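You operate a simulated robot arm through the tools that you are given. There is no shell and no other tool. Be economical: measure what you need, move in short steps, check, and stop when the job is done.

Carry out the task below with a simulated robot arm. There is one attempt and no reset: what you move stays moved.

Task
Lay the test cloth on its stand, steam it till damp, then switch off.
Fine: cloth in the middle of the stand's tray; damp, not soaked; once the heat lamp is out, lay the cloth back on the table.

The check looks at the end state, three seconds after you hand in, the way a careful person would. Anything else that was tipped, shoved, dropped, spilled or broken makes it a failure. Flat cloth is picked up by pressing the open fingertips on it (5 to 10 N) and closing them slowly along it; thin cloth reads only 2 to 8 mm in the jaws.

Robot
A 7-joint arm with a two-finger parallel gripper, fixed in place. Base frame: the origin is at the foot of the arm, x ahead of it, y to its left, z up. Units: m, degrees, N and s.
With the tool pointing down near the work surface it reaches from about 0.4 to 0.9 m from the base axis. Its first joint turns from -17.0 to 126.0 degrees. Payload 1.57 kg.
The TCP is the grasp point between the finger pads, 0.03 m short of the fingertips. In the tool frame z runs along the fingers and y along their closing line. The gripper opens to 0.08 m. The fingers are 0.017 m wide and 0.012 m thick; the gripper's body (0.04 by 0.082 m) begins 0.08 m behind the TCP.
Orientation is that of the tool frame in the base frame, as a unit quaternion [w, x, y, z]. With the fingers straight down and closing along the base's y, the tool's x points along the base's -x, its y along +y and its z along -z.

Tools
- The arm moves only by the tool nudge_tool. Its argument "rows" is a list of rows, each an object of numbers (a shift or turn left out is 0, a gripper value left out holds the last): "tx", "ty", "tz": the shift along the tool's x, y, z in m; "wx", "wy", "wz": the turn, a rotation vector about the tool's x, y, z in degrees; "grip": the gripper command, from -1 (shut) to 1 (fully open), values between in proportion. In form: [{"tx": .., "ty": .., "tz": .., "wx": .., "wy": .., "wz": .., "grip": ..}, ...]. A call has 1 to 8 rows; each row shifts and turns the commanded pose from where the row before left it, along the tool's axes as they then stand. Each row takes 0.2 s and may step no farther than 0.05 m and 8.6 degrees from the row before; otherwise, or with a gripper value out of range, the whole call is refused. A pose out of reach is approached as far as the arm can. The call stops where the force on the tool passes 40 N (or 10 N more than at its start, if that is more) or the arm is blocked; 0.2 s more then pass. The fingers move at their own pace (about 0.045 m/s each) and stop on an object; they squeeze with about 33 N. The grip force told is the motor's: it shows also when the fingers shut on nothing. Time passes only in rows, and 0.2 s behind the last, so rows that do not move let the fingers close. The reply holds the time, the measured pose of the TCP, the force on the tool along the base axes, the opening and the grip force, in the units named above and with some noise, with the torque about the TCP (base axes, N m) and any sound that the robot's microphone picked up.
- Cameras (640 x 400 px; columns grow to the right, rows downward): "scene" is fixed at [0.4008, -0.5029, 1.3774]; the picture's right is [-0.99, -0.16, 0.00], its down [-0.08, 0.49, -0.87] and it looks along [0.14, -0.86, -0.50] (base axes); focal length 214 px, centre (320, 200). "wrist" rides on the gripper at [0.072, -0.007, -0.122] in the tool frame; the picture's right is [0.09, 1.00, 0.00], its down [-0.84, 0.08, -0.54] and it looks along [-0.54, 0.05, 0.84] (tool axes); focal length 238 px, centre (320, 200). There is no depth. A picture from a camera that has moved, and an enlarged one, comes with that camera's place and axes in the base frame and with its lens.
- camera(camera): a new picture of that camera. It takes no simulated time.
- slide_trunk(by): slides the trunk up (or, below 0, down) by that many m; the arm rides with it, the base frame stays. It gives what a move gives, with no picture.
- inspect(camera, box): a new picture of the part [left, top, right, bottom] of that camera's present view, enlarged. It takes no simulated time.
- job_done(): hands the job in; it is judged then, once.

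Work in short steps. Places have to be worked out from the pictures, the camera data and where the tool is seen: move nearer, look again, correct. Check each grasp and each placing, and mend what went wrong. You have 120 turns and 64 pictures in all, those below and enlarged ones among them. Open the gripper and draw the arm clear of the work before you hand the job in, unless the task says otherwise; then end with one line.

The tools are called as a command line: name --argument value ..., lists and objects as JSON in quotes. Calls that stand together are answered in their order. nudge_tool: Moves the arm, as the interface text tells. Its arguments: {"type":"object","properties":{"rows":{"type":"array","items":{"type":"object","properties":{"tx":{"type":"number"},"ty":{"type":"number"},"tz":{"type":"number"},"wx":{"type":"number"},"wy":{"type":"number"},"wz":{"type":"number"},"grip":{"type":"number"}}}}},"required":["rows"]} The other tools are called the same way: slide_trunk (by) slides the trunk up or down; camera (camera) takes a picture; inspect (camera, box) takes an enlarged picture of a part of a camera's view; job_done () hands the job in.

At the start:

```text
clock: 0.0
tcp_pos: [0.7089, -0.036, 1.1246]
tool_rot: [0.0, -0.001, 1.0, 0.0]
force: [1.4, 0.2, -0.6]
torque: [-0.03, 0.02, -0.01]
width: 0.0799
gripper_force: 0.1
trunk travel left (down, up): [-0.625, 0.165]
```

scene: 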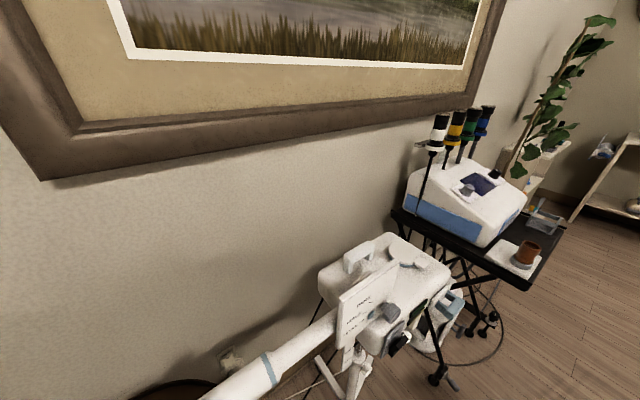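
wrist: 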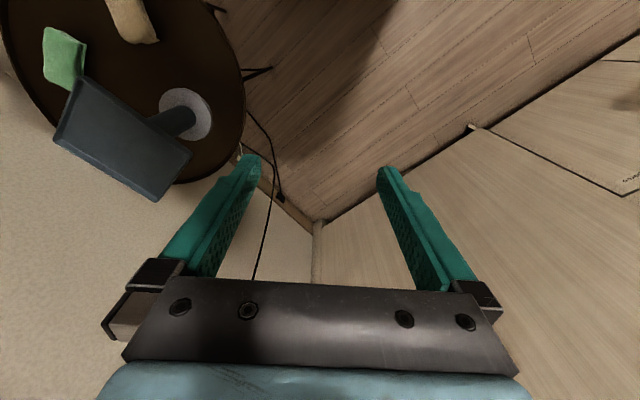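

The scene camera faces -y and shows no workstation yet apart from instruments, so I'll enlarge it to read the equipment before turning the arm toward the reachable side (+y).

inspect --camera "scene" --box '[300, 90, 580, 390]'

nudge_tool --rows '[{"ty": 0.05, "tx": 0.01}, {"ty": 0.05, "tx": 0.01}, {"ty": 0.05, "tx": 0.01}, {"ty": 0.05, "tx": 0.01}, {"ty": 0.05, "tx": 0.01}, {"ty": 0.05, "tx": 0.01}, {"ty": 0.05, "tx": 0.02}, {"ty": 0.04, "tx": 0.02}]'

camera --camera "wrist"

```text
1.33 times, centred on (440, 240) of scene
camera zoom: at [0.4008, -0.5029, 1.3774], right [-0.99, -0.16, 0.0], down [-0.08, 0.49, -0.87], along [0.14, -0.86, -0.5], focal length 286 px, centre (160, 147)
```

zoom: 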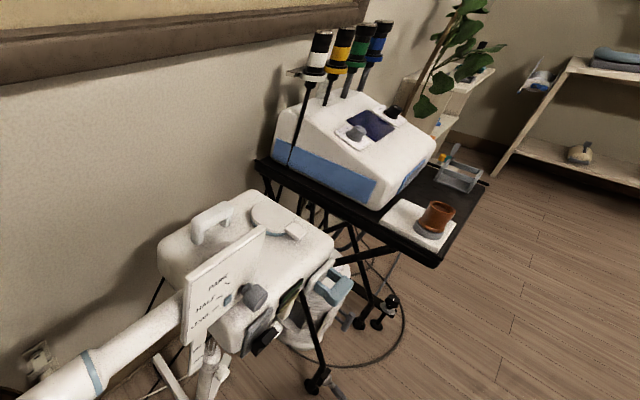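

```text
refused: row 1 steps farther than a row can; nothing moved
```

```text
60 pictures are left
camera wrist: at [0.6368, -0.0422, 1.2463], right [-0.09, 1.0, 0.0], down [0.84, 0.08, 0.54], along [0.54, 0.05, -0.84], focal length 238 px, centre (320, 200)
```

wrist: 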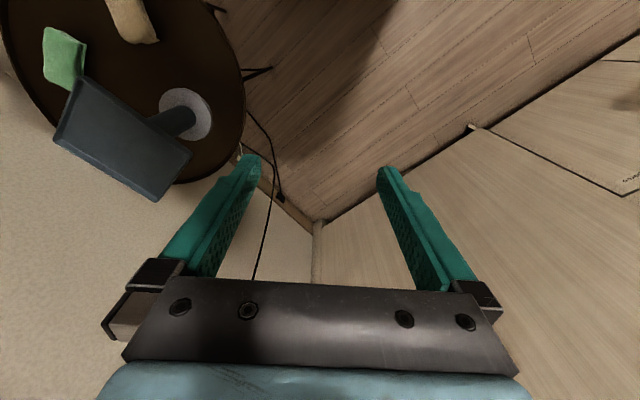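

The scene camera shows equipment well beyond -y (unreachable for the first joint). I'll swing the arm toward +y with legal steps and look with the wrist camera.

nudge_tool --rows '[{"ty": 0.048, "tx": 0.0}, {"ty": 0.048, "tx": 0.01}, {"ty": 0.048, "tx": 0.01}, {"ty": 0.048, "tx": 0.01}, {"ty": 0.048, "tx": 0.01}, {"ty": 0.048, "tx": 0.01}, {"ty": 0.045, "tx": 0.02}, {"ty": 0.045, "tx": 0.02}]'

camera --camera "wrist"

```text
clock: 1.8
tcp_pos: [0.6135, 0.3143, 1.1185]
tool_rot: [-0.001, 0.002, 1.0, 0.0]
force: [0.1, -1.1, -1.9]
torque: [0.02, 0.1, 0.01]
width: 0.0799
gripper_force: 0.0
out of reach, approached as far as the arm can: row 8
trunk travel left (down, up): [-0.625, 0.165]
```

```text
59 pictures are left
camera wrist: at [0.5421, 0.3085, 1.241], right [-0.09, 1.0, 0.0], down [0.84, 0.07, 0.54], along [0.54, 0.05, -0.84], focal length 238 px, centre (320, 200)
```

wrist: 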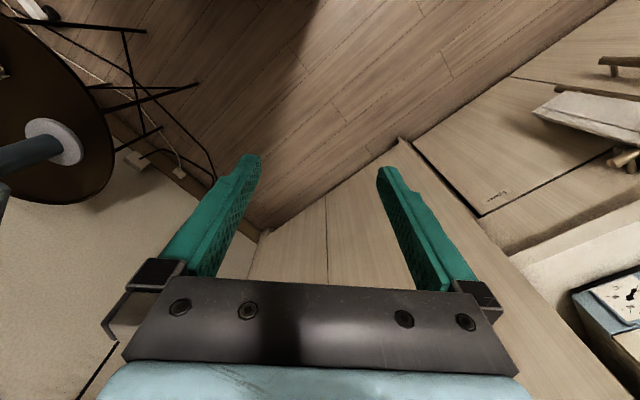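

A cabinet and furnishings appear on the +y side. I'll yaw the tool so the camera looks toward +y while swinging on.

nudge_tool --rows '[{"wz": -8.5}, {"wz": -8.5}, {"wz": -8.5}, {"wz": -8.5}, {"wz": -8.5}, {"wz": -8.5}, {"wz": -8.5}, {"wz": -8.5}]'

camera --camera "wrist"

```text
clock: 3.6
tcp_pos: [0.6123, 0.317, 1.1188]
tool_rot: [0.0, -0.56, 0.828, 0.001]
force: [-0.6, 0.2, 0.1]
torque: [0.01, 0.01, 0.0]
width: 0.0801
gripper_force: 0.0
trunk travel left (down, up): [-0.625, 0.165]
```

```text
58 pictures are left
camera wrist: at [0.5907, 0.2472, 1.2409], right [-0.96, 0.28, 0.0], down [0.24, 0.81, 0.54], along [0.15, 0.52, -0.84], focal length 238 px, centre (320, 200)
```

wrist: 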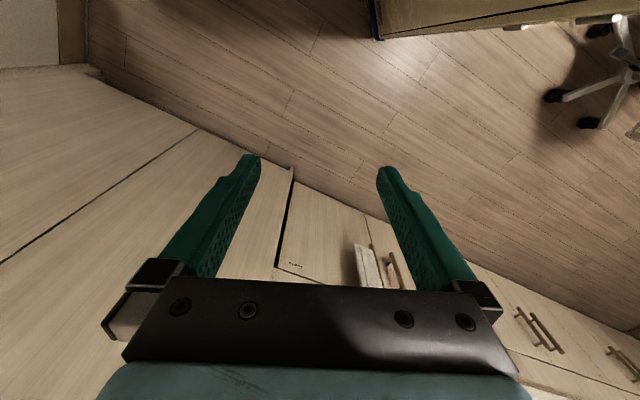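

The counter seems to lie farther on +y, hidden by the gripper. I move on over there in an arc to look down from above.

nudge_tool --rows '[{"ty": 0.043, "tx": -0.02}, {"ty": 0.043, "tx": -0.02}, {"ty": 0.043, "tx": -0.02}, {"ty": 0.043, "tx": -0.02}, {"ty": 0.043, "tx": -0.02}, {"ty": 0.043, "tx": -0.02}, {"ty": 0.043, "tx": -0.02}, {"ty": 0.043, "tx": -0.02}]'

camera --camera "wrist"

```text
clock: 5.4
tcp_pos: [0.5271, 0.3451, 1.113]
tool_rot: [0.0, -0.559, 0.829, 0.0]
force: [-0.6, 0.0, 0.0]
torque: [0.01, -0.04, 0.0]
width: 0.0802
gripper_force: 0.1
out of reach, approached as far as the arm can: row 1, 2, 3, 4, 5, 6, 7, 8
trunk travel left (down, up): [-0.625, 0.165]
```

```text
57 pictures are left
camera wrist: at [0.5055, 0.275, 1.2335], right [-0.96, 0.29, 0.0], down [0.24, 0.8, 0.54], along [0.16, 0.52, -0.84], focal length 238 px, centre (320, 200)
```

wrist: 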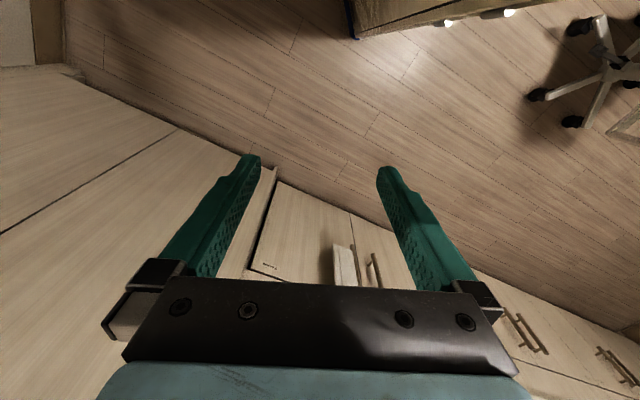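

The arm is near its reach limit at this height and the interesting counter lies ahead. I tilt the fingers outward so the camera's free upper half looks forward.

nudge_tool --rows '[{"tx": 0.03, "wy": -8.5}, {"tx": 0.03, "wy": -8.5}, {"wy": -8.5}, {"wy": -8.5}, {"wy": -8.5}]'

camera --camera "wrist"

```text
clock: 6.6
tcp_pos: [0.5086, 0.288, 1.1064]
tool_rot: [0.3, -0.519, 0.774, 0.203]
force: [0.5, 0.6, 0.5]
torque: [0.01, 0.0, 0.0]
width: 0.08
gripper_force: 0.2
trunk travel left (down, up): [-0.625, 0.165]
```

```text
56 pictures are left
camera wrist: at [0.4628, 0.1598, 1.1483], right [-0.95, 0.32, -0.06], down [0.03, 0.26, 0.97], along [0.32, 0.91, -0.25], focal length 238 px, centre (320, 200)
```

wrist: 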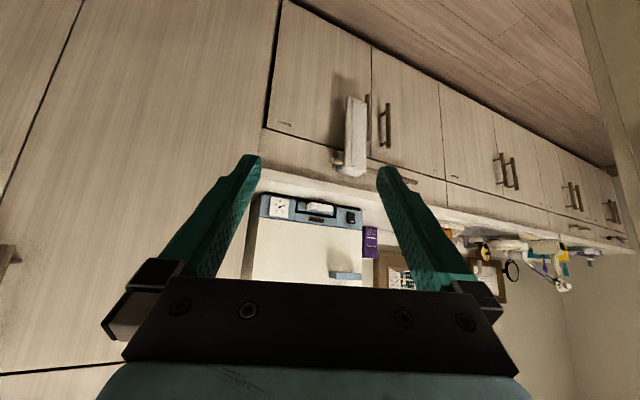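

The far counter is about 1.2 m out in y, out of reach — decor. I swing farther left (toward 126°) where a wooden desk edge showed up.

nudge_tool --rows '[{"ty": 0.045, "wz": -6.2, "wx": -5.7}, {"ty": 0.045, "wz": -6.2, "wx": -5.7}, {"ty": 0.045, "wz": -6.2, "wx": -5.7}, {"ty": 0.045, "wz": -6.2, "wx": -5.7}, {"ty": 0.045, "wz": -6.2, "wx": -5.7}, {"ty": 0.045, "wz": -6.2, "wx": -5.7}]'

camera --camera "wrist"

```text
clock: 7.5
tcp_pos: [0.4264, 0.3131, 1.1067]
tool_rot: [0.259, -0.646, 0.667, 0.265]
force: [20.6, -9.9, 2.1]
torque: [0.11, 0.94, 1.44]
width: 0.0618
gripper_force: 0.1
trunk travel left (down, up): [-0.625, 0.165]
stopped in row 4: the force on the tool passed its limit at 133 N (the readings are from after the stop); the commanded pose is now the measured one
```

```text
55 pictures are left
camera wrist: at [0.4303, 0.1758, 1.1446], right [-1.0, -0.05, -0.05], down [-0.06, 0.23, 0.97], along [-0.03, 0.97, -0.24], focal length 238 px, centre (320, 200)
```

wrist: 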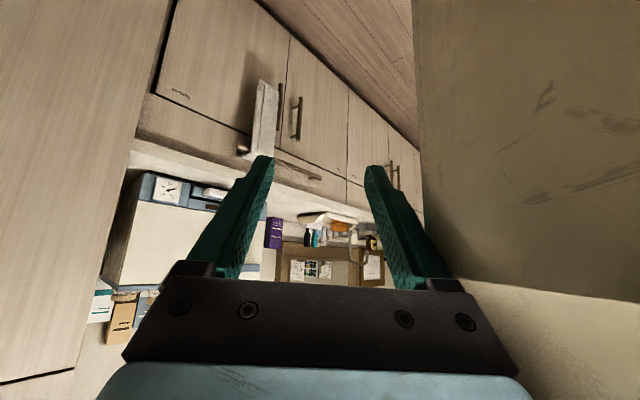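

The right finger touched a large panel on the -x side; I back away at once along tool -y and look again.

nudge_tool --rows '[{"ty": -0.02}, {"ty": -0.03}, {"ty": -0.03}]'

camera --camera "wrist"

camera --camera "scene"

```text
clock: 8.3
tcp_pos: [0.4845, 0.3161, 1.1092]
tool_rot: [-0.26, 0.659, -0.655, -0.263]
force: [-0.8, 0.2, 0.0]
torque: [0.0, -0.02, 0.0]
width: 0.08
gripper_force: 0.0
trunk travel left (down, up): [-0.625, 0.165]
```

```text
54 pictures are left
camera wrist: at [0.4914, 0.1797, 1.1495], right [-1.0, -0.07, -0.06], down [-0.08, 0.24, 0.97], along [-0.06, 0.97, -0.24], focal length 238 px, centre (320, 200)
```

wrist: 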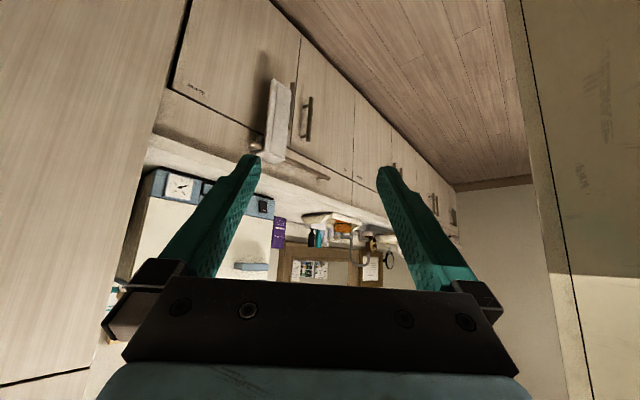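

```text
53 pictures are left
```

scene: 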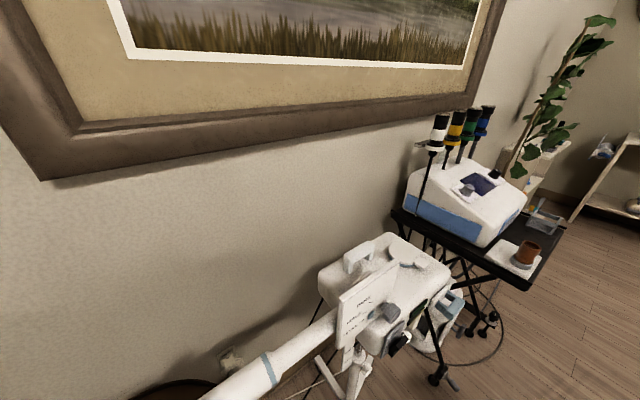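

The panel is a fixed tall screen; nothing seems disturbed. The first wrist picture showed a round table at -y with a green cloth, a dark raised tray on a post and a beige part, so that's the workplace; I untilt and go back there.

nudge_tool --rows '[{"ty": -0.03, "wy": 8.5}, {"ty": -0.03, "wy": 8.5}, {"ty": -0.03, "wy": 8.5}, {"tx": 0.03, "wy": 8.5}, {"tx": 0.03, "wy": 8.5}, {"tx": 0.03, "wz": 8.5}, {"tx": 0.03, "wz": 8.5}, {"tx": 0.03, "wz": 8.5}]'

nudge_tool --rows '[{"tx": 0.03, "wz": 8.5}, {"tx": 0.03, "wz": 8.5}, {"tx": 0.02, "ty": -0.02, "wz": 8.5}, {"ty": -0.03, "wz": 8.5}, {"ty": -0.03, "wz": 8.5}, {"ty": -0.03, "wz": 8.5}, {"ty": -0.03, "wz": 8.5}, {"ty": -0.03, "wz": 8.5}]'

camera --camera "wrist"

```text
clock: 10.1
tcp_pos: [0.5645, 0.1683, 1.0947]
tool_rot: [0.002, -0.534, 0.845, 0.008]
force: [-0.4, -0.2, -1.0]
torque: [-0.01, 0.03, -0.03]
width: 0.0803
gripper_force: 0.1
trunk travel left (down, up): [-0.625, 0.165]
```

```text
clock: 11.9
tcp_pos: [0.5887, -0.0476, 1.089]
tool_rot: [-0.002, 0.03, 1.0, 0.008]
force: [0.1, 0.1, 0.3]
torque: [-0.03, 0.02, 0.01]
width: 0.08
gripper_force: 0.0
trunk travel left (down, up): [-0.625, 0.165]
```

```text
52 pictures are left
camera wrist: at [0.5172, -0.0519, 1.2121], right [-0.03, 1.0, 0.02], down [0.84, 0.02, 0.54], along [0.54, 0.03, -0.84], focal length 238 px, centre (320, 200)
```

wrist: 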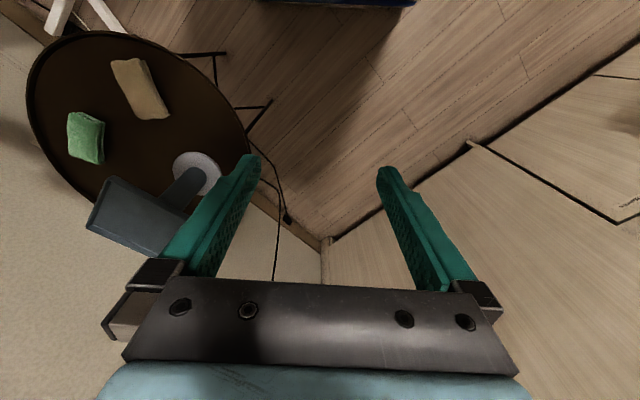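

Triangulating: table top z≈0.68, green block near (0.70,-0.56), beige folded cloth near (0.60,-0.41), grey tray near (0.81,-0.40, 0.82). I yaw the tool that way and test the reach.

nudge_tool --rows '[{"ty": -0.03, "wz": 8.5}, {"ty": -0.03, "wz": 8.5}, {"ty": -0.03, "wz": 8.5}, {"ty": -0.03, "wz": 8.5}, {"ty": -0.03, "wz": 8.5}]'

camera --camera "wrist"

camera --camera "scene"

```text
clock: 13.1
tcp_pos: [0.5381, -0.1831, 1.0892]
tool_rot: [-0.004, 0.391, 0.92, 0.007]
force: [0.0, 0.5, 0.5]
torque: [-0.05, 0.05, 0.0]
width: 0.0802
gripper_force: 0.1
trunk travel left (down, up): [-0.625, 0.165]
```

```text
51 pictures are left
camera wrist: at [0.484, -0.1388, 1.2108], right [0.65, 0.76, 0.01], down [0.64, -0.56, 0.53], along [0.41, -0.34, -0.85], focal length 238 px, centre (320, 200)
```

wrist: 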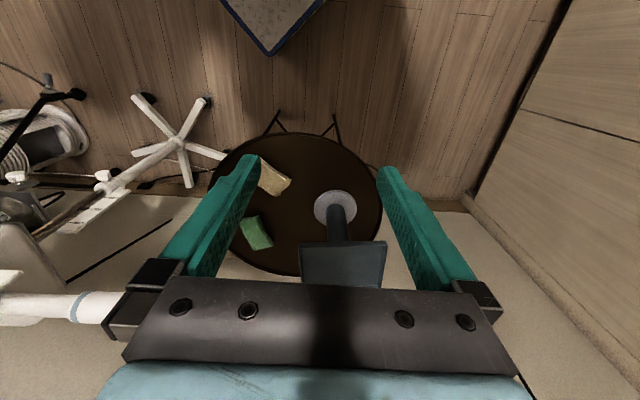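

```text
50 pictures are left
```

scene: 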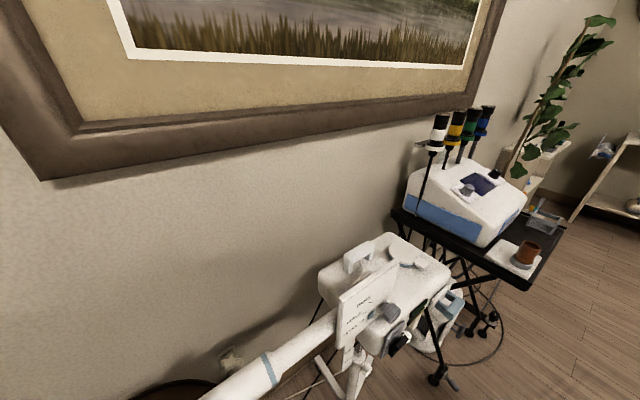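

Now everything is in sight: a steamer on a white wheeled post at left with its nozzle pointing at the tray. I enlarge the steamer in the scene camera to read its panel.

inspect --camera "scene" --box '[310, 225, 470, 370]'

inspect --camera "wrist" --box '[0, 80, 200, 340]'

inspect --camera "wrist" --box '[210, 130, 400, 290]'

```text
2.76 times, centred on (390, 298) of scene
camera zoom: at [0.4008, -0.5029, 1.3774], right [-0.99, -0.16, 0.0], down [-0.08, 0.49, -0.87], along [0.14, -0.86, -0.5], focal length 592 px, centre (127, -69)
```

zoom: 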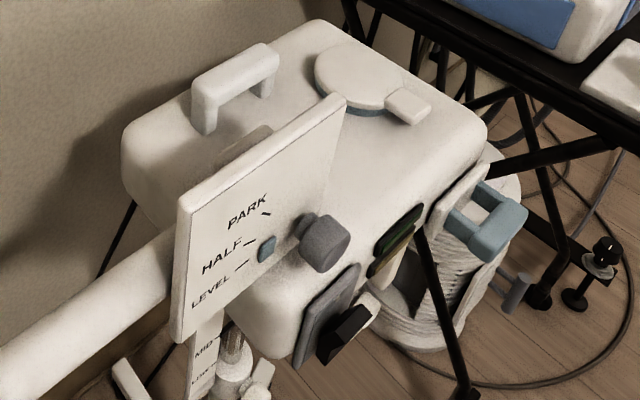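

```text
1.54 times, centred on (100, 210) of wrist
camera zoom: at [0.484, -0.1388, 1.2108], right [0.65, 0.76, 0.01], down [0.64, -0.56, 0.53], along [0.41, -0.34, -0.85], focal length 367 px, centre (658, 185)
```

zoom: 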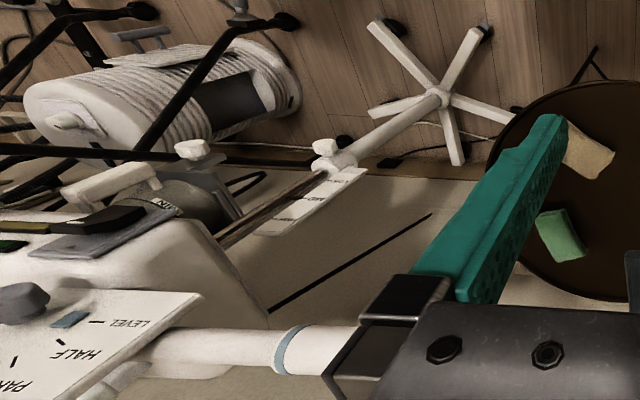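

```text
2.50 times, centred on (305, 210) of wrist
camera zoom: at [0.484, -0.1388, 1.2108], right [0.65, 0.76, 0.01], down [0.64, -0.56, 0.53], along [0.41, -0.34, -0.85], focal length 596 px, centre (358, 175)
```

zoom: 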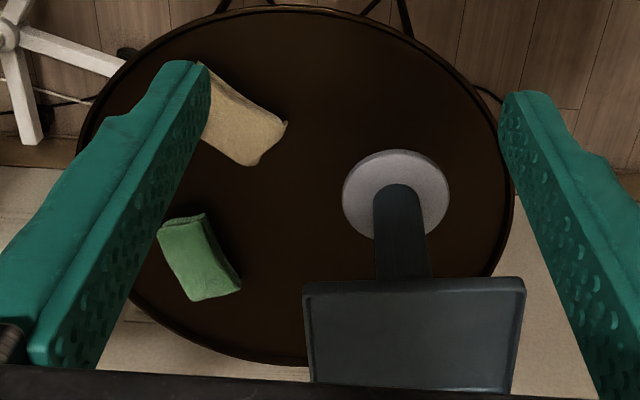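

Steamer: boom with dial PARK/HALF/LEVEL, grey knob near (0.30,-0.78,0.96), black rocker switch, and a lamp window. I check how far the arm can go to -y, staying high.

nudge_tool --rows '[{"ty": -0.03, "wz": 8.5}, {"ty": -0.03, "tx": -0.03, "wz": 8.5}, {"ty": -0.03, "tx": -0.03}, {"ty": -0.03, "tx": -0.03}, {"ty": -0.03, "tx": -0.03}]'

camera --camera "wrist"

camera --camera "scene"

```text
clock: 14.3
tcp_pos: [0.4707, -0.3663, 1.0863]
tool_rot: [-0.007, 0.521, 0.854, 0.007]
force: [-0.6, 0.2, 0.4]
torque: [0.0, 0.0, 0.01]
width: 0.0797
gripper_force: 0.1
trunk travel left (down, up): [-0.625, 0.165]
```

```text
46 pictures are left
camera wrist: at [0.4323, -0.3077, 1.2092], right [0.84, 0.54, 0.0], down [0.45, -0.72, 0.53], along [0.29, -0.44, -0.85], focal length 238 px, centre (320, 200)
```

wrist: 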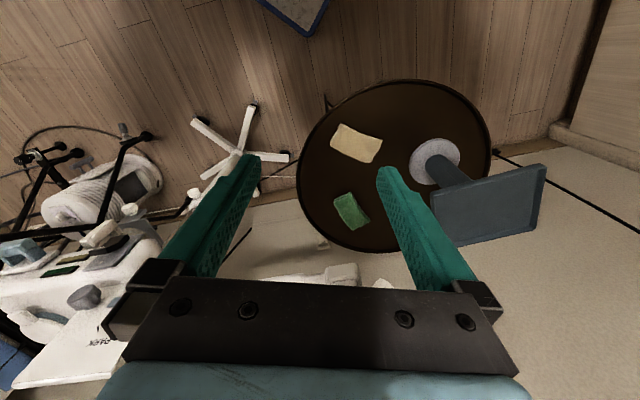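

```text
45 pictures are left
```

scene: 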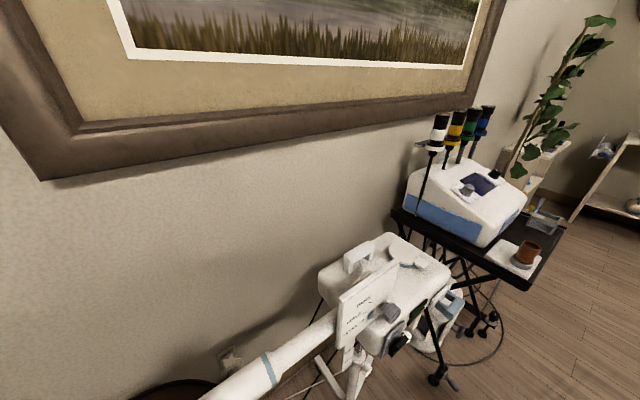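

The reach to -y is fine. The boom passes beneath/behind the gripper (z≈0.95), so I raise the trunk and move out over it to view nozzle and panel from above.

slide_trunk --by 0.14

nudge_tool --rows '[{"tx": -0.04}, {"tx": -0.04}, {"tx": -0.04}, {"tx": -0.04}]'

camera --camera "wrist"

```text
clock: 15.9
tcp_pos: [0.4707, -0.3662, 1.2262]
tool_rot: [-0.006, 0.522, 0.853, 0.006]
force: [-0.7, -0.3, -0.4]
torque: [0.02, -0.01, -0.01]
width: 0.0801
gripper_force: 0.1
trunk travel left (down, up): [-0.765, 0.025]
```

```text
clock: 16.9
tcp_pos: [0.5444, -0.5102, 1.2213]
tool_rot: [-0.005, 0.521, 0.854, 0.005]
force: [0.7, -0.1, 0.4]
torque: [-0.05, 0.0, -0.01]
width: 0.0802
gripper_force: 0.0
trunk travel left (down, up): [-0.765, 0.025]
```

```text
44 pictures are left
camera wrist: at [0.5064, -0.4516, 1.3449], right [0.84, 0.54, 0.01], down [0.45, -0.72, 0.53], along [0.29, -0.44, -0.85], focal length 238 px, centre (320, 200)
```

wrist: 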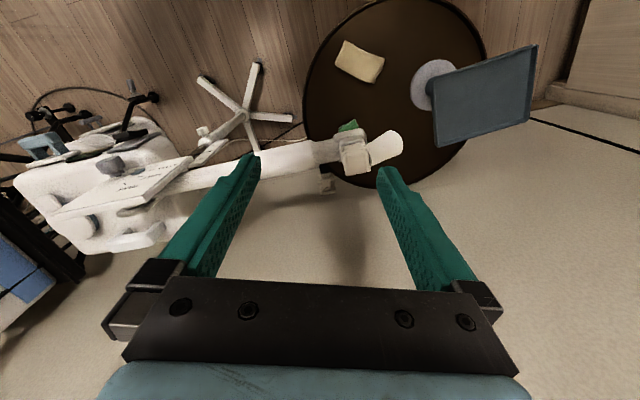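

inspect --camera "wrist" --box '[260, 20, 560, 210]'

inspect --camera "wrist" --box '[0, 90, 250, 260]'

```text
2.11 times, centred on (410, 115) of wrist
camera zoom: at [0.5064, -0.4516, 1.3449], right [0.84, 0.54, 0.01], down [0.45, -0.72, 0.53], along [0.29, -0.44, -0.85], focal length 502 px, centre (130, 379)
```

zoom: 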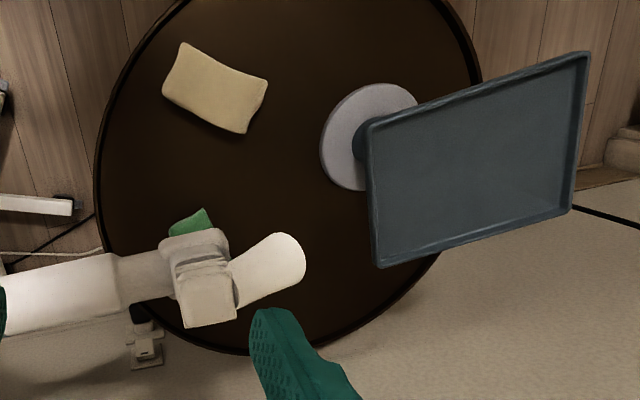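

```text
2.35 times, centred on (125, 175) of wrist
camera zoom: at [0.5064, -0.4516, 1.3449], right [0.84, 0.54, 0.01], down [0.45, -0.72, 0.53], along [0.29, -0.44, -0.85], focal length 561 px, centre (779, 259)
```

zoom: 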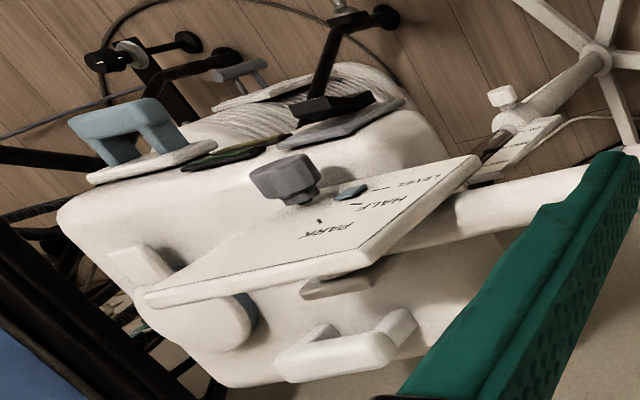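

Tray: horizontal, ~0.167×0.126 m, centre ≈(0.80,-0.35,0.88), long side at ~49° heading. Boom is level, head ≈(0.643,-0.541,0.936), nozzle aimed at the tray; pointer at LEVEL. Now I back off and lower to view the two cloth-like things closely, staying clear of the boom.

nudge_tool --rows '[{"tx": 0.04}, {"tx": 0.04}, {"tx": 0.036}, {"ty": 0.03}, {"ty": 0.03}]'

slide_trunk --by -0.32

camera --camera "wrist"

```text
clock: 18.1
tcp_pos: [0.5437, -0.3794, 1.2251]
tool_rot: [-0.006, 0.522, 0.853, 0.005]
force: [-0.6, -0.6, -0.7]
torque: [0.0, -0.04, -0.03]
width: 0.0802
gripper_force: 0.0
trunk travel left (down, up): [-0.765, 0.025]
```

```text
clock: 21.3
tcp_pos: [0.5451, -0.3788, 0.9056]
tool_rot: [-0.006, 0.522, 0.853, 0.005]
force: [-0.7, -0.3, -0.7]
torque: [-0.03, 0.0, -0.01]
width: 0.0797
gripper_force: 0.1
trunk travel left (down, up): [-0.445, 0.345]
```

```text
41 pictures are left
camera wrist: at [0.5069, -0.3211, 1.0288], right [0.84, 0.54, 0.01], down [0.45, -0.72, 0.53], along [0.29, -0.44, -0.85], focal length 238 px, centre (320, 200)
```

wrist: 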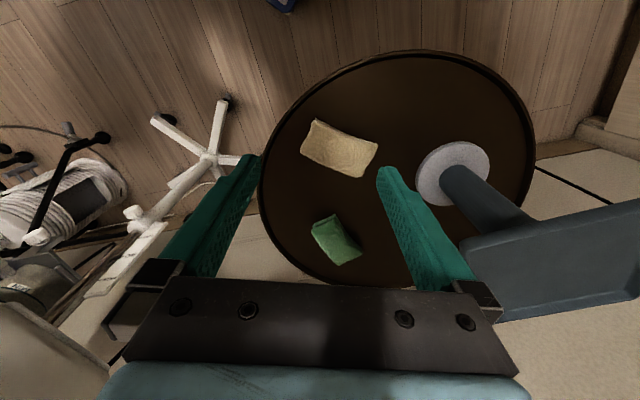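

inspect --camera "wrist" --box '[280, 100, 400, 280]'

inspect --camera "wrist" --box '[0, 200, 180, 400]'

```text
2.22 times, centred on (340, 190) of wrist
camera zoom: at [0.5069, -0.3211, 1.0288], right [0.84, 0.54, 0.01], down [0.45, -0.72, 0.53], along [0.29, -0.44, -0.85], focal length 530 px, centre (276, 222)
```

zoom: 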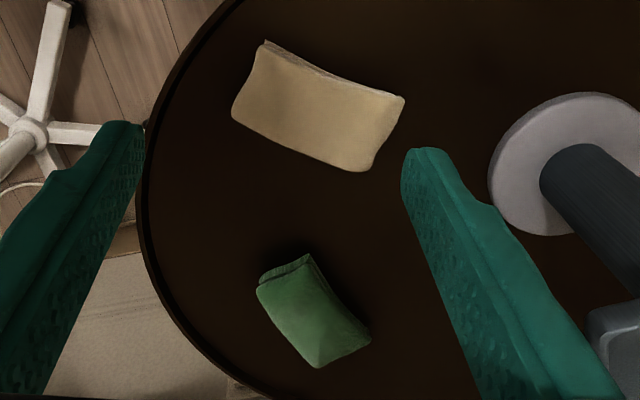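

```text
2.00 times, centred on (90, 300) of wrist
camera zoom: at [0.5069, -0.3211, 1.0288], right [0.84, 0.54, 0.01], down [0.45, -0.72, 0.53], along [0.29, -0.44, -0.85], focal length 477 px, centre (780, 0)
```

zoom: 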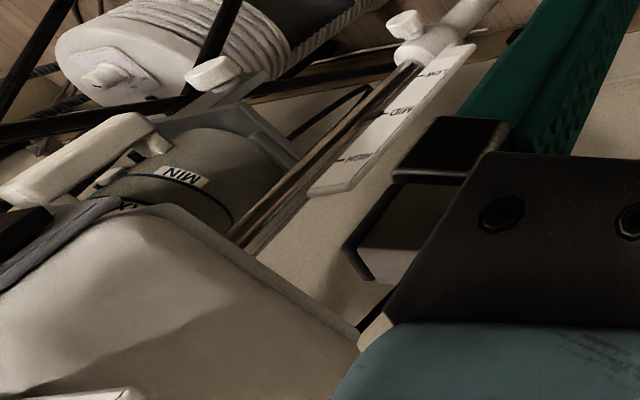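

Two folded items lie on the table: beige (~0.10×0.06) and green (~0.06×0.05). I go lower to identify which is the test cloth.

nudge_tool --rows '[{"tz": 0.04}, {"tz": 0.03, "tx": 0.02}, {"tx": 0.02}]'

inspect --camera "wrist" --box '[260, 100, 400, 200]'

inspect --camera "wrist" --box '[270, 180, 410, 290]'

```text
clock: 22.1
tcp_pos: [0.5269, -0.3419, 0.8368]
tool_rot: [-0.005, 0.521, 0.853, 0.006]
force: [-0.1, -1.0, -0.1]
torque: [0.0, -0.01, 0.0]
width: 0.0799
gripper_force: 0.1
trunk travel left (down, up): [-0.445, 0.345]
```

```text
4.00 times, centred on (330, 150) of wrist
camera zoom: at [0.4888, -0.2845, 0.9596], right [0.84, 0.54, 0.01], down [0.45, -0.72, 0.53], along [0.29, -0.45, -0.85], focal length 953 px, centre (280, 400)
```

zoom: 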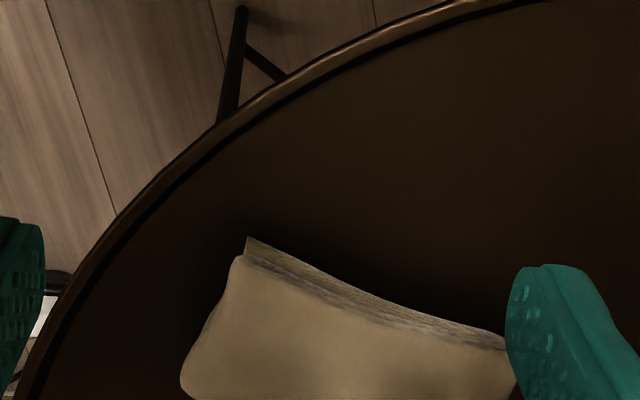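

```text
3.64 times, centred on (340, 235) of wrist
camera zoom: at [0.4888, -0.2845, 0.9596], right [0.84, 0.54, 0.01], down [0.45, -0.72, 0.53], along [0.29, -0.45, -0.85], focal length 867 px, centre (247, 73)
```

zoom: 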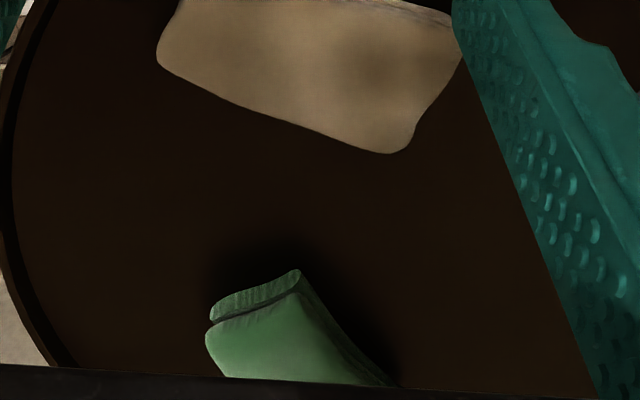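

The beige shows many thin layers, the green two thick ones. I go back a little for an unobstructed tight zoom of both.

nudge_tool --rows '[{"tz": -0.03, "tx": -0.02}, {"tz": -0.03, "tx": -0.02}]'

inspect --camera "wrist" --box '[300, 200, 380, 275]'

inspect --camera "wrist" --box '[290, 105, 390, 190]'

```text
clock: 22.7
tcp_pos: [0.5449, -0.3795, 0.8957]
tool_rot: [-0.006, 0.522, 0.853, 0.005]
force: [0.3, -0.4, 0.9]
torque: [0.0, 0.0, 0.02]
width: 0.08
gripper_force: 0.1
trunk travel left (down, up): [-0.445, 0.345]
```

```text
5.33 times, centred on (340, 238) of wrist
camera zoom: at [0.5069, -0.3213, 1.0185], right [0.84, 0.54, 0.01], down [0.45, -0.72, 0.53], along [0.29, -0.45, -0.85], focal length 1271 px, centre (213, 0)
```

zoom: 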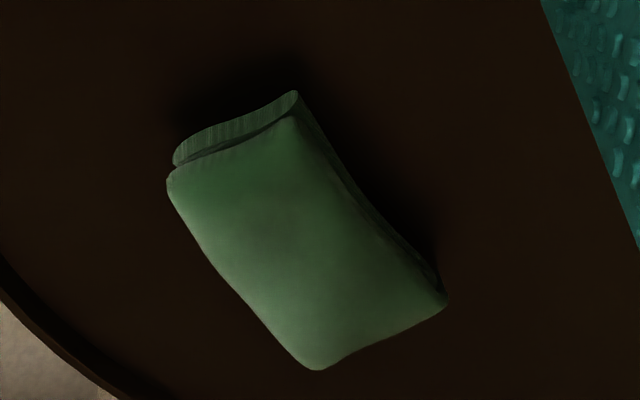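

```text
4.71 times, centred on (340, 148) of wrist
camera zoom: at [0.5069, -0.3213, 1.0185], right [0.84, 0.54, 0.01], down [0.45, -0.72, 0.53], along [0.29, -0.45, -0.85], focal length 1122 px, centre (226, 447)
```

zoom: 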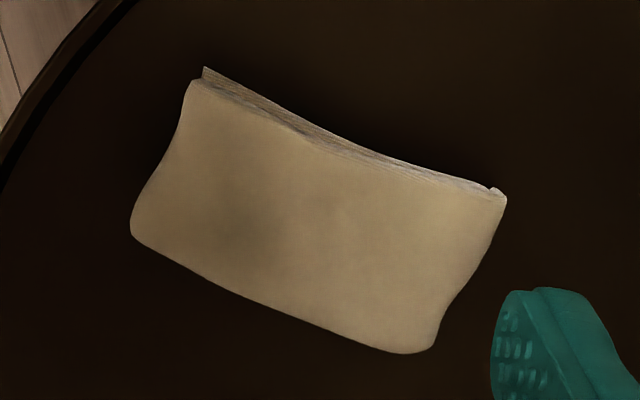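

Both look like folded fabric. I look for further clues: the stand/tray and the steamer's panel.

inspect --camera "wrist" --box '[400, 120, 640, 330]'

nudge_tool --rows '[{"tz": -0.04, "tx": 0.01}, {"tz": -0.04}, {"tz": -0.04}, {"wz": 8.5, "tx": 0.01}, {"wz": 8.5}, {"wz": 8.5}]'

camera --camera "wrist"

```text
1.90 times, centred on (520, 225) of wrist
camera zoom: at [0.5069, -0.3213, 1.0185], right [0.84, 0.54, 0.01], down [0.45, -0.72, 0.53], along [0.29, -0.45, -0.85], focal length 454 px, centre (-61, 152)
```

zoom: 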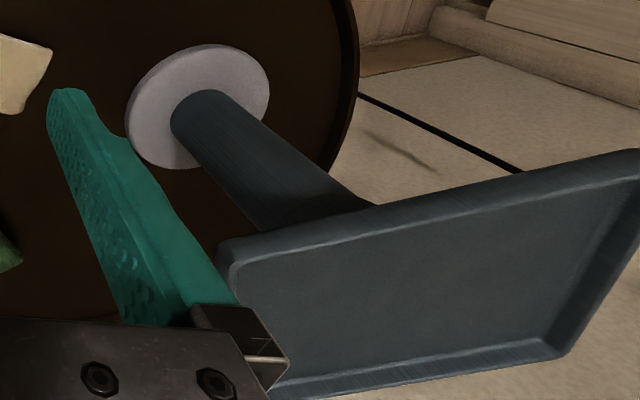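

```text
clock: 24.1
tcp_pos: [0.5375, -0.3639, 1.0161]
tool_rot: [-0.006, 0.698, 0.716, 0.004]
force: [-0.8, -0.1, -0.1]
torque: [0.01, 0.01, 0.04]
width: 0.0801
gripper_force: 0.0
trunk travel left (down, up): [-0.445, 0.345]
```

```text
33 pictures are left
camera wrist: at [0.5284, -0.2946, 1.1389], right [0.99, 0.12, 0.0], down [0.1, -0.84, 0.53], along [0.06, -0.53, -0.85], focal length 238 px, centre (320, 200)
```

wrist: 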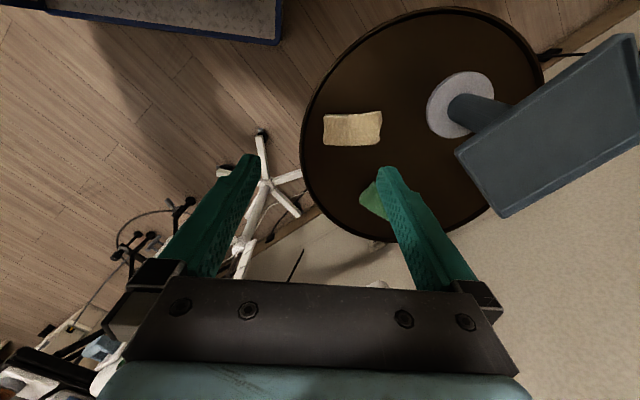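

Next I need a good look at the steamer's front panel (switch ≈(0.24,-0.83,0.78), lamp ≈(0.18,-0.89,0.84)), which faces the robot base. I move to about (0.2,-0.5) at a height clear of the boom.

nudge_tool --rows '[{"ty": -0.046, "tx": -0.01}, {"ty": -0.046, "tx": -0.01}, {"ty": -0.046, "tx": -0.01}, {"ty": -0.046, "tx": -0.01}, {"ty": -0.046, "tx": -0.01}, {"ty": -0.046, "tx": -0.01}, {"ty": -0.046, "tx": -0.01}, {"ty": -0.046, "tx": -0.01}]'

nudge_tool --rows '[{"wy": -8.5}, {"wy": -8.5}, {"wy": -8.5}, {"wy": -8.5}]'

camera --camera "wrist"

```text
clock: 25.9
tcp_pos: [0.1722, -0.4523, 1.0198]
tool_rot: [-0.007, 0.697, 0.717, 0.004]
force: [-0.6, -0.1, 0.1]
torque: [0.0, 0.01, 0.0]
width: 0.08
gripper_force: 0.1
trunk travel left (down, up): [-0.445, 0.345]
```

```text
clock: 26.9
tcp_pos: [0.1642, -0.5069, 0.9781]
tool_rot: [0.186, 0.672, 0.693, -0.184]
force: [-0.8, 0.0, 0.2]
torque: [0.0, 0.0, -0.01]
width: 0.0801
gripper_force: 0.2
out of reach, approached as far as the arm can: row 2, 3, 4
trunk travel left (down, up): [-0.445, 0.345]
```

```text
32 pictures are left
camera wrist: at [0.1539, -0.3832, 1.0463], right [0.99, 0.11, -0.05], down [0.09, -0.45, 0.89], along [0.07, -0.89, -0.45], focal length 238 px, centre (320, 200)
```

wrist: 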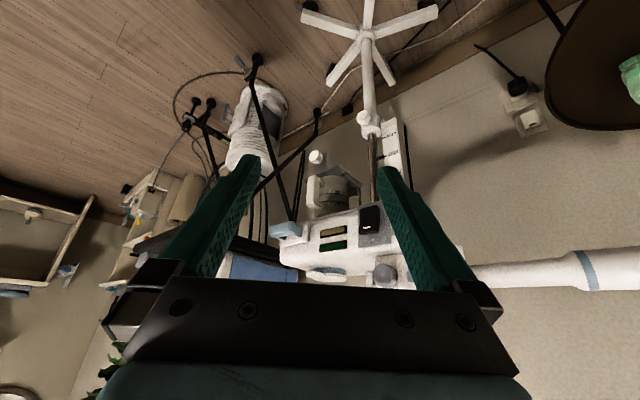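

inspect --camera "wrist" --box '[270, 90, 430, 295]'

inspect --camera "wrist" --box '[300, 160, 400, 260]'

```text
1.95 times, centred on (350, 192) of wrist
camera zoom: at [0.1539, -0.3832, 1.0463], right [0.99, 0.11, -0.05], down [0.09, -0.45, 0.89], along [0.07, -0.89, -0.45], focal length 465 px, centre (262, 215)
```

zoom: 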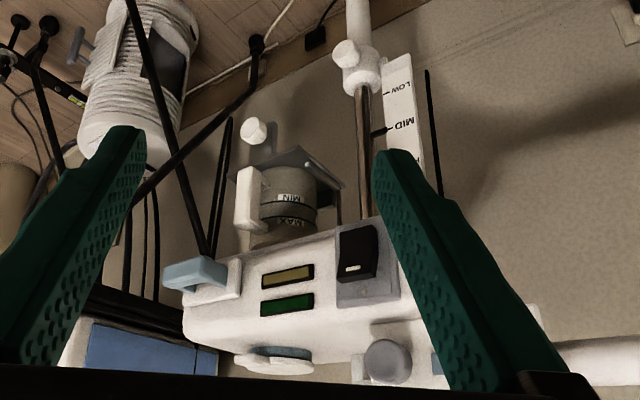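

```text
4.00 times, centred on (350, 210) of wrist
camera zoom: at [0.1539, -0.3832, 1.0463], right [0.99, 0.11, -0.05], down [0.09, -0.45, 0.89], along [0.07, -0.89, -0.45], focal length 953 px, centre (200, 160)
```

zoom: 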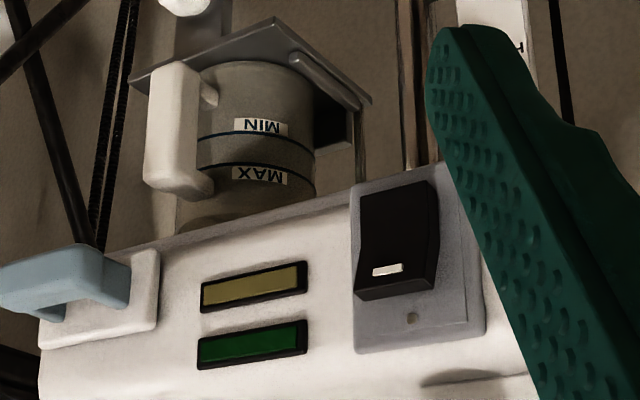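

Panel read (picture is upside-down): rocker at ≈(0.28,-0.763,0.888) with its white-marked upper end standing proud (off), green and amber lamps both dark; column height at MID. I judge the thin-layered beige folded piece, clear of the boom, to be the test cloth: centre ≈(0.598,-0.411), long axis heading ≈12.6°, ~0.098×0.055. I untilt and go back to it.

nudge_tool --rows '[{"wy": 8.0, "tz": -0.02}, {"wy": 8.0, "tz": -0.02}, {"wy": 8.0, "tz": -0.02}, {"wy": 6.0, "tz": -0.02}, {"ty": 0.04, "wz": -8.5}, {"ty": 0.04, "wz": -8.5}, {"ty": 0.04, "wz": -8.5}, {"ty": 0.03, "tx": -0.03, "wz": -8.5}]'

nudge_tool --rows '[{"ty": 0.03, "tx": -0.03, "wz": -8.5}, {"ty": 0.02, "tx": -0.03, "wz": -8.5}, {"tx": -0.04, "wz": -8.5}, {"tx": -0.04, "wz": -8.5}, {"tx": -0.04, "wz": -8.5}, {"wz": -8.5}, {"wz": -8.5}]'

```text
clock: 28.7
tcp_pos: [0.3196, -0.4697, 1.0527]
tool_rot: [0.013, 0.456, 0.89, -0.025]
force: [-0.2, -0.3, 0.5]
torque: [0.0, -0.05, 0.03]
width: 0.08
gripper_force: 0.1
trunk travel left (down, up): [-0.445, 0.345]
```

```text
clock: 30.3
tcp_pos: [0.5009, -0.5422, 1.0524]
tool_rot: [-0.001, -0.047, 0.999, -0.027]
force: [0.9, -0.5, 0.6]
torque: [0.01, 0.02, 0.01]
width: 0.0799
gripper_force: 0.2
trunk travel left (down, up): [-0.445, 0.345]
```

Now I fix the small tilt and yaw, and move over the cloth, descending partway to look.

nudge_tool --rows '[{"wx": -3.1}, {"wz": -7.2, "ty": 0.03}, {"tx": -0.03, "ty": 0.03}, {"tx": -0.03, "ty": 0.03}, {"tx": -0.03, "ty": 0.017}, {"tx": -0.033}, {"tz": 0.04}, {"tz": 0.04}]'

nudge_tool --rows '[{"tz": 0.04, "grip": 0.2}, {"tz": 0.04}]'

camera --camera "wrist"

```text
clock: 32.1
tcp_pos: [0.6019, -0.4081, 0.9742]
tool_rot: [-0.003, -0.107, 0.994, 0.0]
force: [0.0, 0.4, 0.6]
torque: [-0.01, -0.02, 0.02]
width: 0.08
gripper_force: 0.1
trunk travel left (down, up): [-0.445, 0.345]
```

```text
clock: 32.7
tcp_pos: [0.6026, -0.4076, 0.8938]
tool_rot: [-0.004, -0.108, 0.994, 0.0]
force: [-0.6, 0.2, -0.8]
torque: [0.0, -0.01, -0.02]
width: 0.0479
gripper_force: 0.0
trunk travel left (down, up): [-0.445, 0.345]
```

```text
29 pictures are left
camera wrist: at [0.5339, -0.4306, 1.0161], right [-0.3, 0.95, 0.0], down [0.8, 0.26, 0.54], along [0.51, 0.16, -0.84], focal length 238 px, centre (320, 200)
```

wrist: 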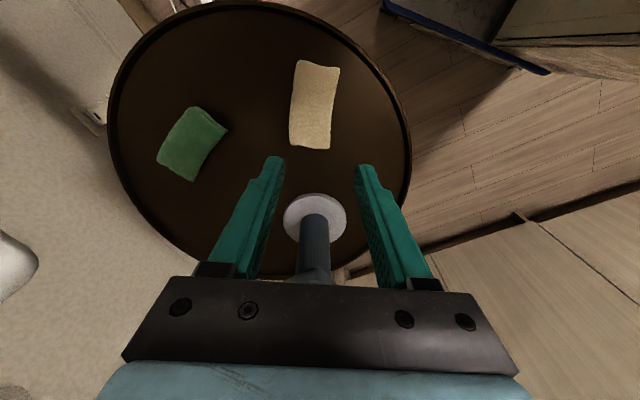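

Cloth centre confirmed ≈(0.596,-0.416), axis aligned with the tool. I correct slightly, then descend to just above it and press gently.

nudge_tool --rows '[{"tx": 0.007, "ty": -0.007, "tz": 0.03}, {"tz": 0.03}, {"tz": 0.03}, {"tz": 0.03}, {"tz": 0.01}]'

nudge_tool --rows '[{"tz": 0.008}, {"tz": 0.006}, {"tz": 0.006}]'

```text
clock: 33.9
tcp_pos: [0.5956, -0.419, 0.7626]
tool_rot: [-0.003, -0.107, 0.994, -0.001]
force: [0.4, 0.3, -0.1]
torque: [-0.02, 0.01, 0.01]
width: 0.0483
gripper_force: 0.0
trunk travel left (down, up): [-0.445, 0.345]
```

```text
clock: 34.7
tcp_pos: [0.5983, -0.4189, 0.7415]
tool_rot: [-0.004, -0.107, 0.994, 0.0]
force: [-1.0, -0.2, 0.6]
torque: [-0.01, -0.02, 0.03]
width: 0.048
gripper_force: 0.0
trunk travel left (down, up): [-0.445, 0.345]
```

No contact yet at fingertip z≈0.711; I go on in small steps watching the force.

nudge_tool --rows '[{"tz": 0.005}, {"tz": 0.005}]'

camera --camera "wrist"

```text
clock: 35.3
tcp_pos: [0.5949, -0.42, 0.7324]
tool_rot: [-0.004, -0.108, 0.994, 0.0]
force: [-0.2, 0.3, 0.1]
torque: [0.03, 0.0, 0.03]
width: 0.048
gripper_force: 0.1
trunk travel left (down, up): [-0.445, 0.345]
```

```text
28 pictures are left
camera wrist: at [0.528, -0.4411, 0.8547], right [-0.3, 0.95, 0.0], down [0.8, 0.26, 0.54], along [0.51, 0.16, -0.84], focal length 238 px, centre (320, 200)
```

wrist: 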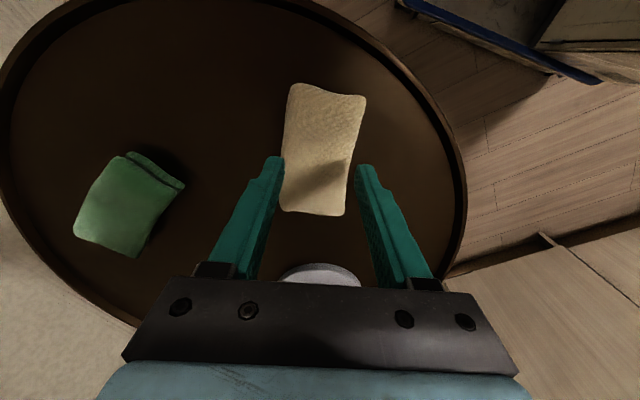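

Two-view triangulation puts the cloth at z≈0.64–0.65 (lower than first thought), centre (0.603,-0.415). I continue down slowly.

nudge_tool --rows '[{"tz": 0.01, "tx": -0.006, "ty": 0.003}, {"tz": 0.01}, {"tz": 0.008}, {"tz": 0.005}, {"tz": 0.004}]'

```text
clock: 36.3
tcp_pos: [0.6021, -0.4146, 0.7063]
tool_rot: [-0.001, -0.107, 0.994, -0.003]
force: [-7.4, 3.4, 22.2]
torque: [-0.38, 0.16, -0.17]
width: 0.048
gripper_force: 0.0
trunk travel left (down, up): [-0.445, 0.345]
stopped in row 4: the force on the tool passed its limit at 46 N (the readings are from after the stop); the commanded pose is now the measured one
```

Contact at TCP z≈0.706 with too much force (22 N). I ease up a couple of millimetres to reach 5–10 N.

nudge_tool --rows '[{"tz": -0.003}, {}]'

```text
clock: 36.9
tcp_pos: [0.6016, -0.4163, 0.7071]
tool_rot: [-0.002, -0.108, 0.994, -0.001]
force: [-2.5, -0.4, 5.6]
torque: [-0.17, 0.01, -0.06]
width: 0.0483
gripper_force: 0.1
trunk travel left (down, up): [-0.445, 0.345]
```

Now about 6 N: I close slowly along the cloth.

nudge_tool --rows '[{"grip": 0.05}, {"grip": -0.1}, {"grip": -0.25}, {"grip": -0.4}, {"grip": -0.55}, {"grip": -0.7}, {"grip": -0.85}, {"grip": -1}]'

nudge_tool --rows '[{}, {}]'

camera --camera "wrist"

```text
clock: 38.7
tcp_pos: [0.6018, -0.4161, 0.7073]
tool_rot: [-0.001, -0.108, 0.994, -0.003]
force: [0.3, 1.2, 1.3]
torque: [0.01, 0.04, 0.01]
width: 0.0
gripper_force: 15.1
trunk travel left (down, up): [-0.445, 0.345]
```

```text
clock: 39.3
tcp_pos: [0.6021, -0.4148, 0.7079]
tool_rot: [-0.001, -0.107, 0.994, -0.002]
force: [-0.1, -0.5, 0.8]
torque: [0.02, -0.04, 0.03]
width: 0.0001
gripper_force: 21.5
trunk travel left (down, up): [-0.445, 0.345]
```

```text
27 pictures are left
camera wrist: at [0.5337, -0.4373, 0.8299], right [-0.3, 0.95, 0.0], down [0.8, 0.26, 0.54], along [0.52, 0.16, -0.84], focal length 238 px, centre (320, 200)
```

wrist: 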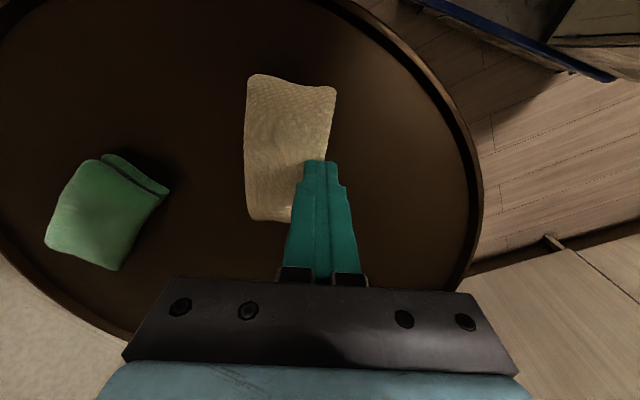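

The jaws closed on nothing: the cloth slid about 2.5 cm to -y, flat and intact. It is only ~0.06 wide, so I'll straddle it fully open: lift, open, recentre and check.

nudge_tool --rows '[{"tz": -0.03}, {"tz": -0.03, "grip": 1}, {"ty": -0.025, "tx": 0.006}, {}, {}]'

camera --camera "wrist"

```text
clock: 40.5
tcp_pos: [0.6035, -0.4433, 0.7666]
tool_rot: [-0.001, -0.108, 0.994, -0.003]
force: [0.0, -0.1, -1.1]
torque: [-0.03, 0.02, 0.01]
width: 0.0801
gripper_force: 0.0
trunk travel left (down, up): [-0.445, 0.345]
```

```text
26 pictures are left
camera wrist: at [0.5343, -0.4649, 0.8892], right [-0.3, 0.95, 0.0], down [0.8, 0.26, 0.54], along [0.51, 0.16, -0.84], focal length 238 px, centre (320, 200)
```

wrist: 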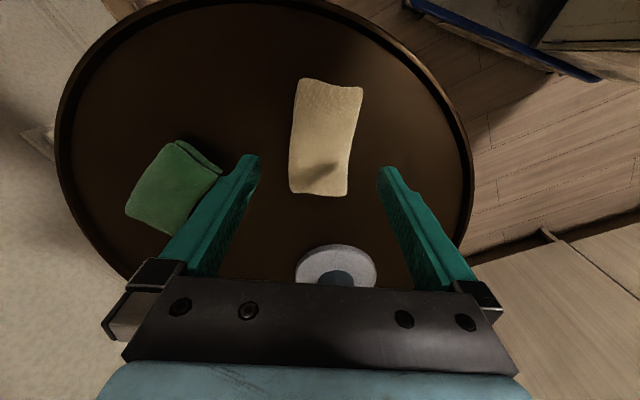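

Centre (0.603,-0.440), well between the fingers, and the green piece is clear. I lower beside the cloth until near the table.

nudge_tool --rows '[{"tz": 0.03, "ty": 0.003}, {"tz": 0.025}, {"tz": 0.01}, {"tz": 0.005}]'

```text
clock: 41.5
tcp_pos: [0.6001, -0.4374, 0.6965]
tool_rot: [-0.002, -0.108, 0.994, -0.003]
force: [-0.7, -0.8, -0.2]
torque: [-0.02, 0.0, 0.01]
width: 0.0804
gripper_force: 0.0
trunk travel left (down, up): [-0.445, 0.345]
```

Tips at z≈0.667 with no contact: straddling works. A few mm more until the table is felt.

nudge_tool --rows '[{"tz": 0.003}, {"tz": 0.003}, {"tz": 0.002}]'

```text
clock: 42.3
tcp_pos: [0.6012, -0.4387, 0.6903]
tool_rot: [-0.001, -0.108, 0.994, -0.002]
force: [0.0, 0.4, -0.8]
torque: [0.02, 0.0, -0.03]
width: 0.0798
gripper_force: 0.0
trunk travel left (down, up): [-0.445, 0.345]
```

nudge_tool --rows '[{"tz": 0.002}, {"tz": 0.002}, {}]'

```text
clock: 43.1
tcp_pos: [0.6007, -0.4384, 0.6874]
tool_rot: [-0.001, -0.108, 0.994, -0.002]
force: [0.6, 0.6, -0.8]
torque: [0.0, -0.01, -0.01]
width: 0.0796
gripper_force: 0.0
trunk travel left (down, up): [-0.445, 0.345]
```

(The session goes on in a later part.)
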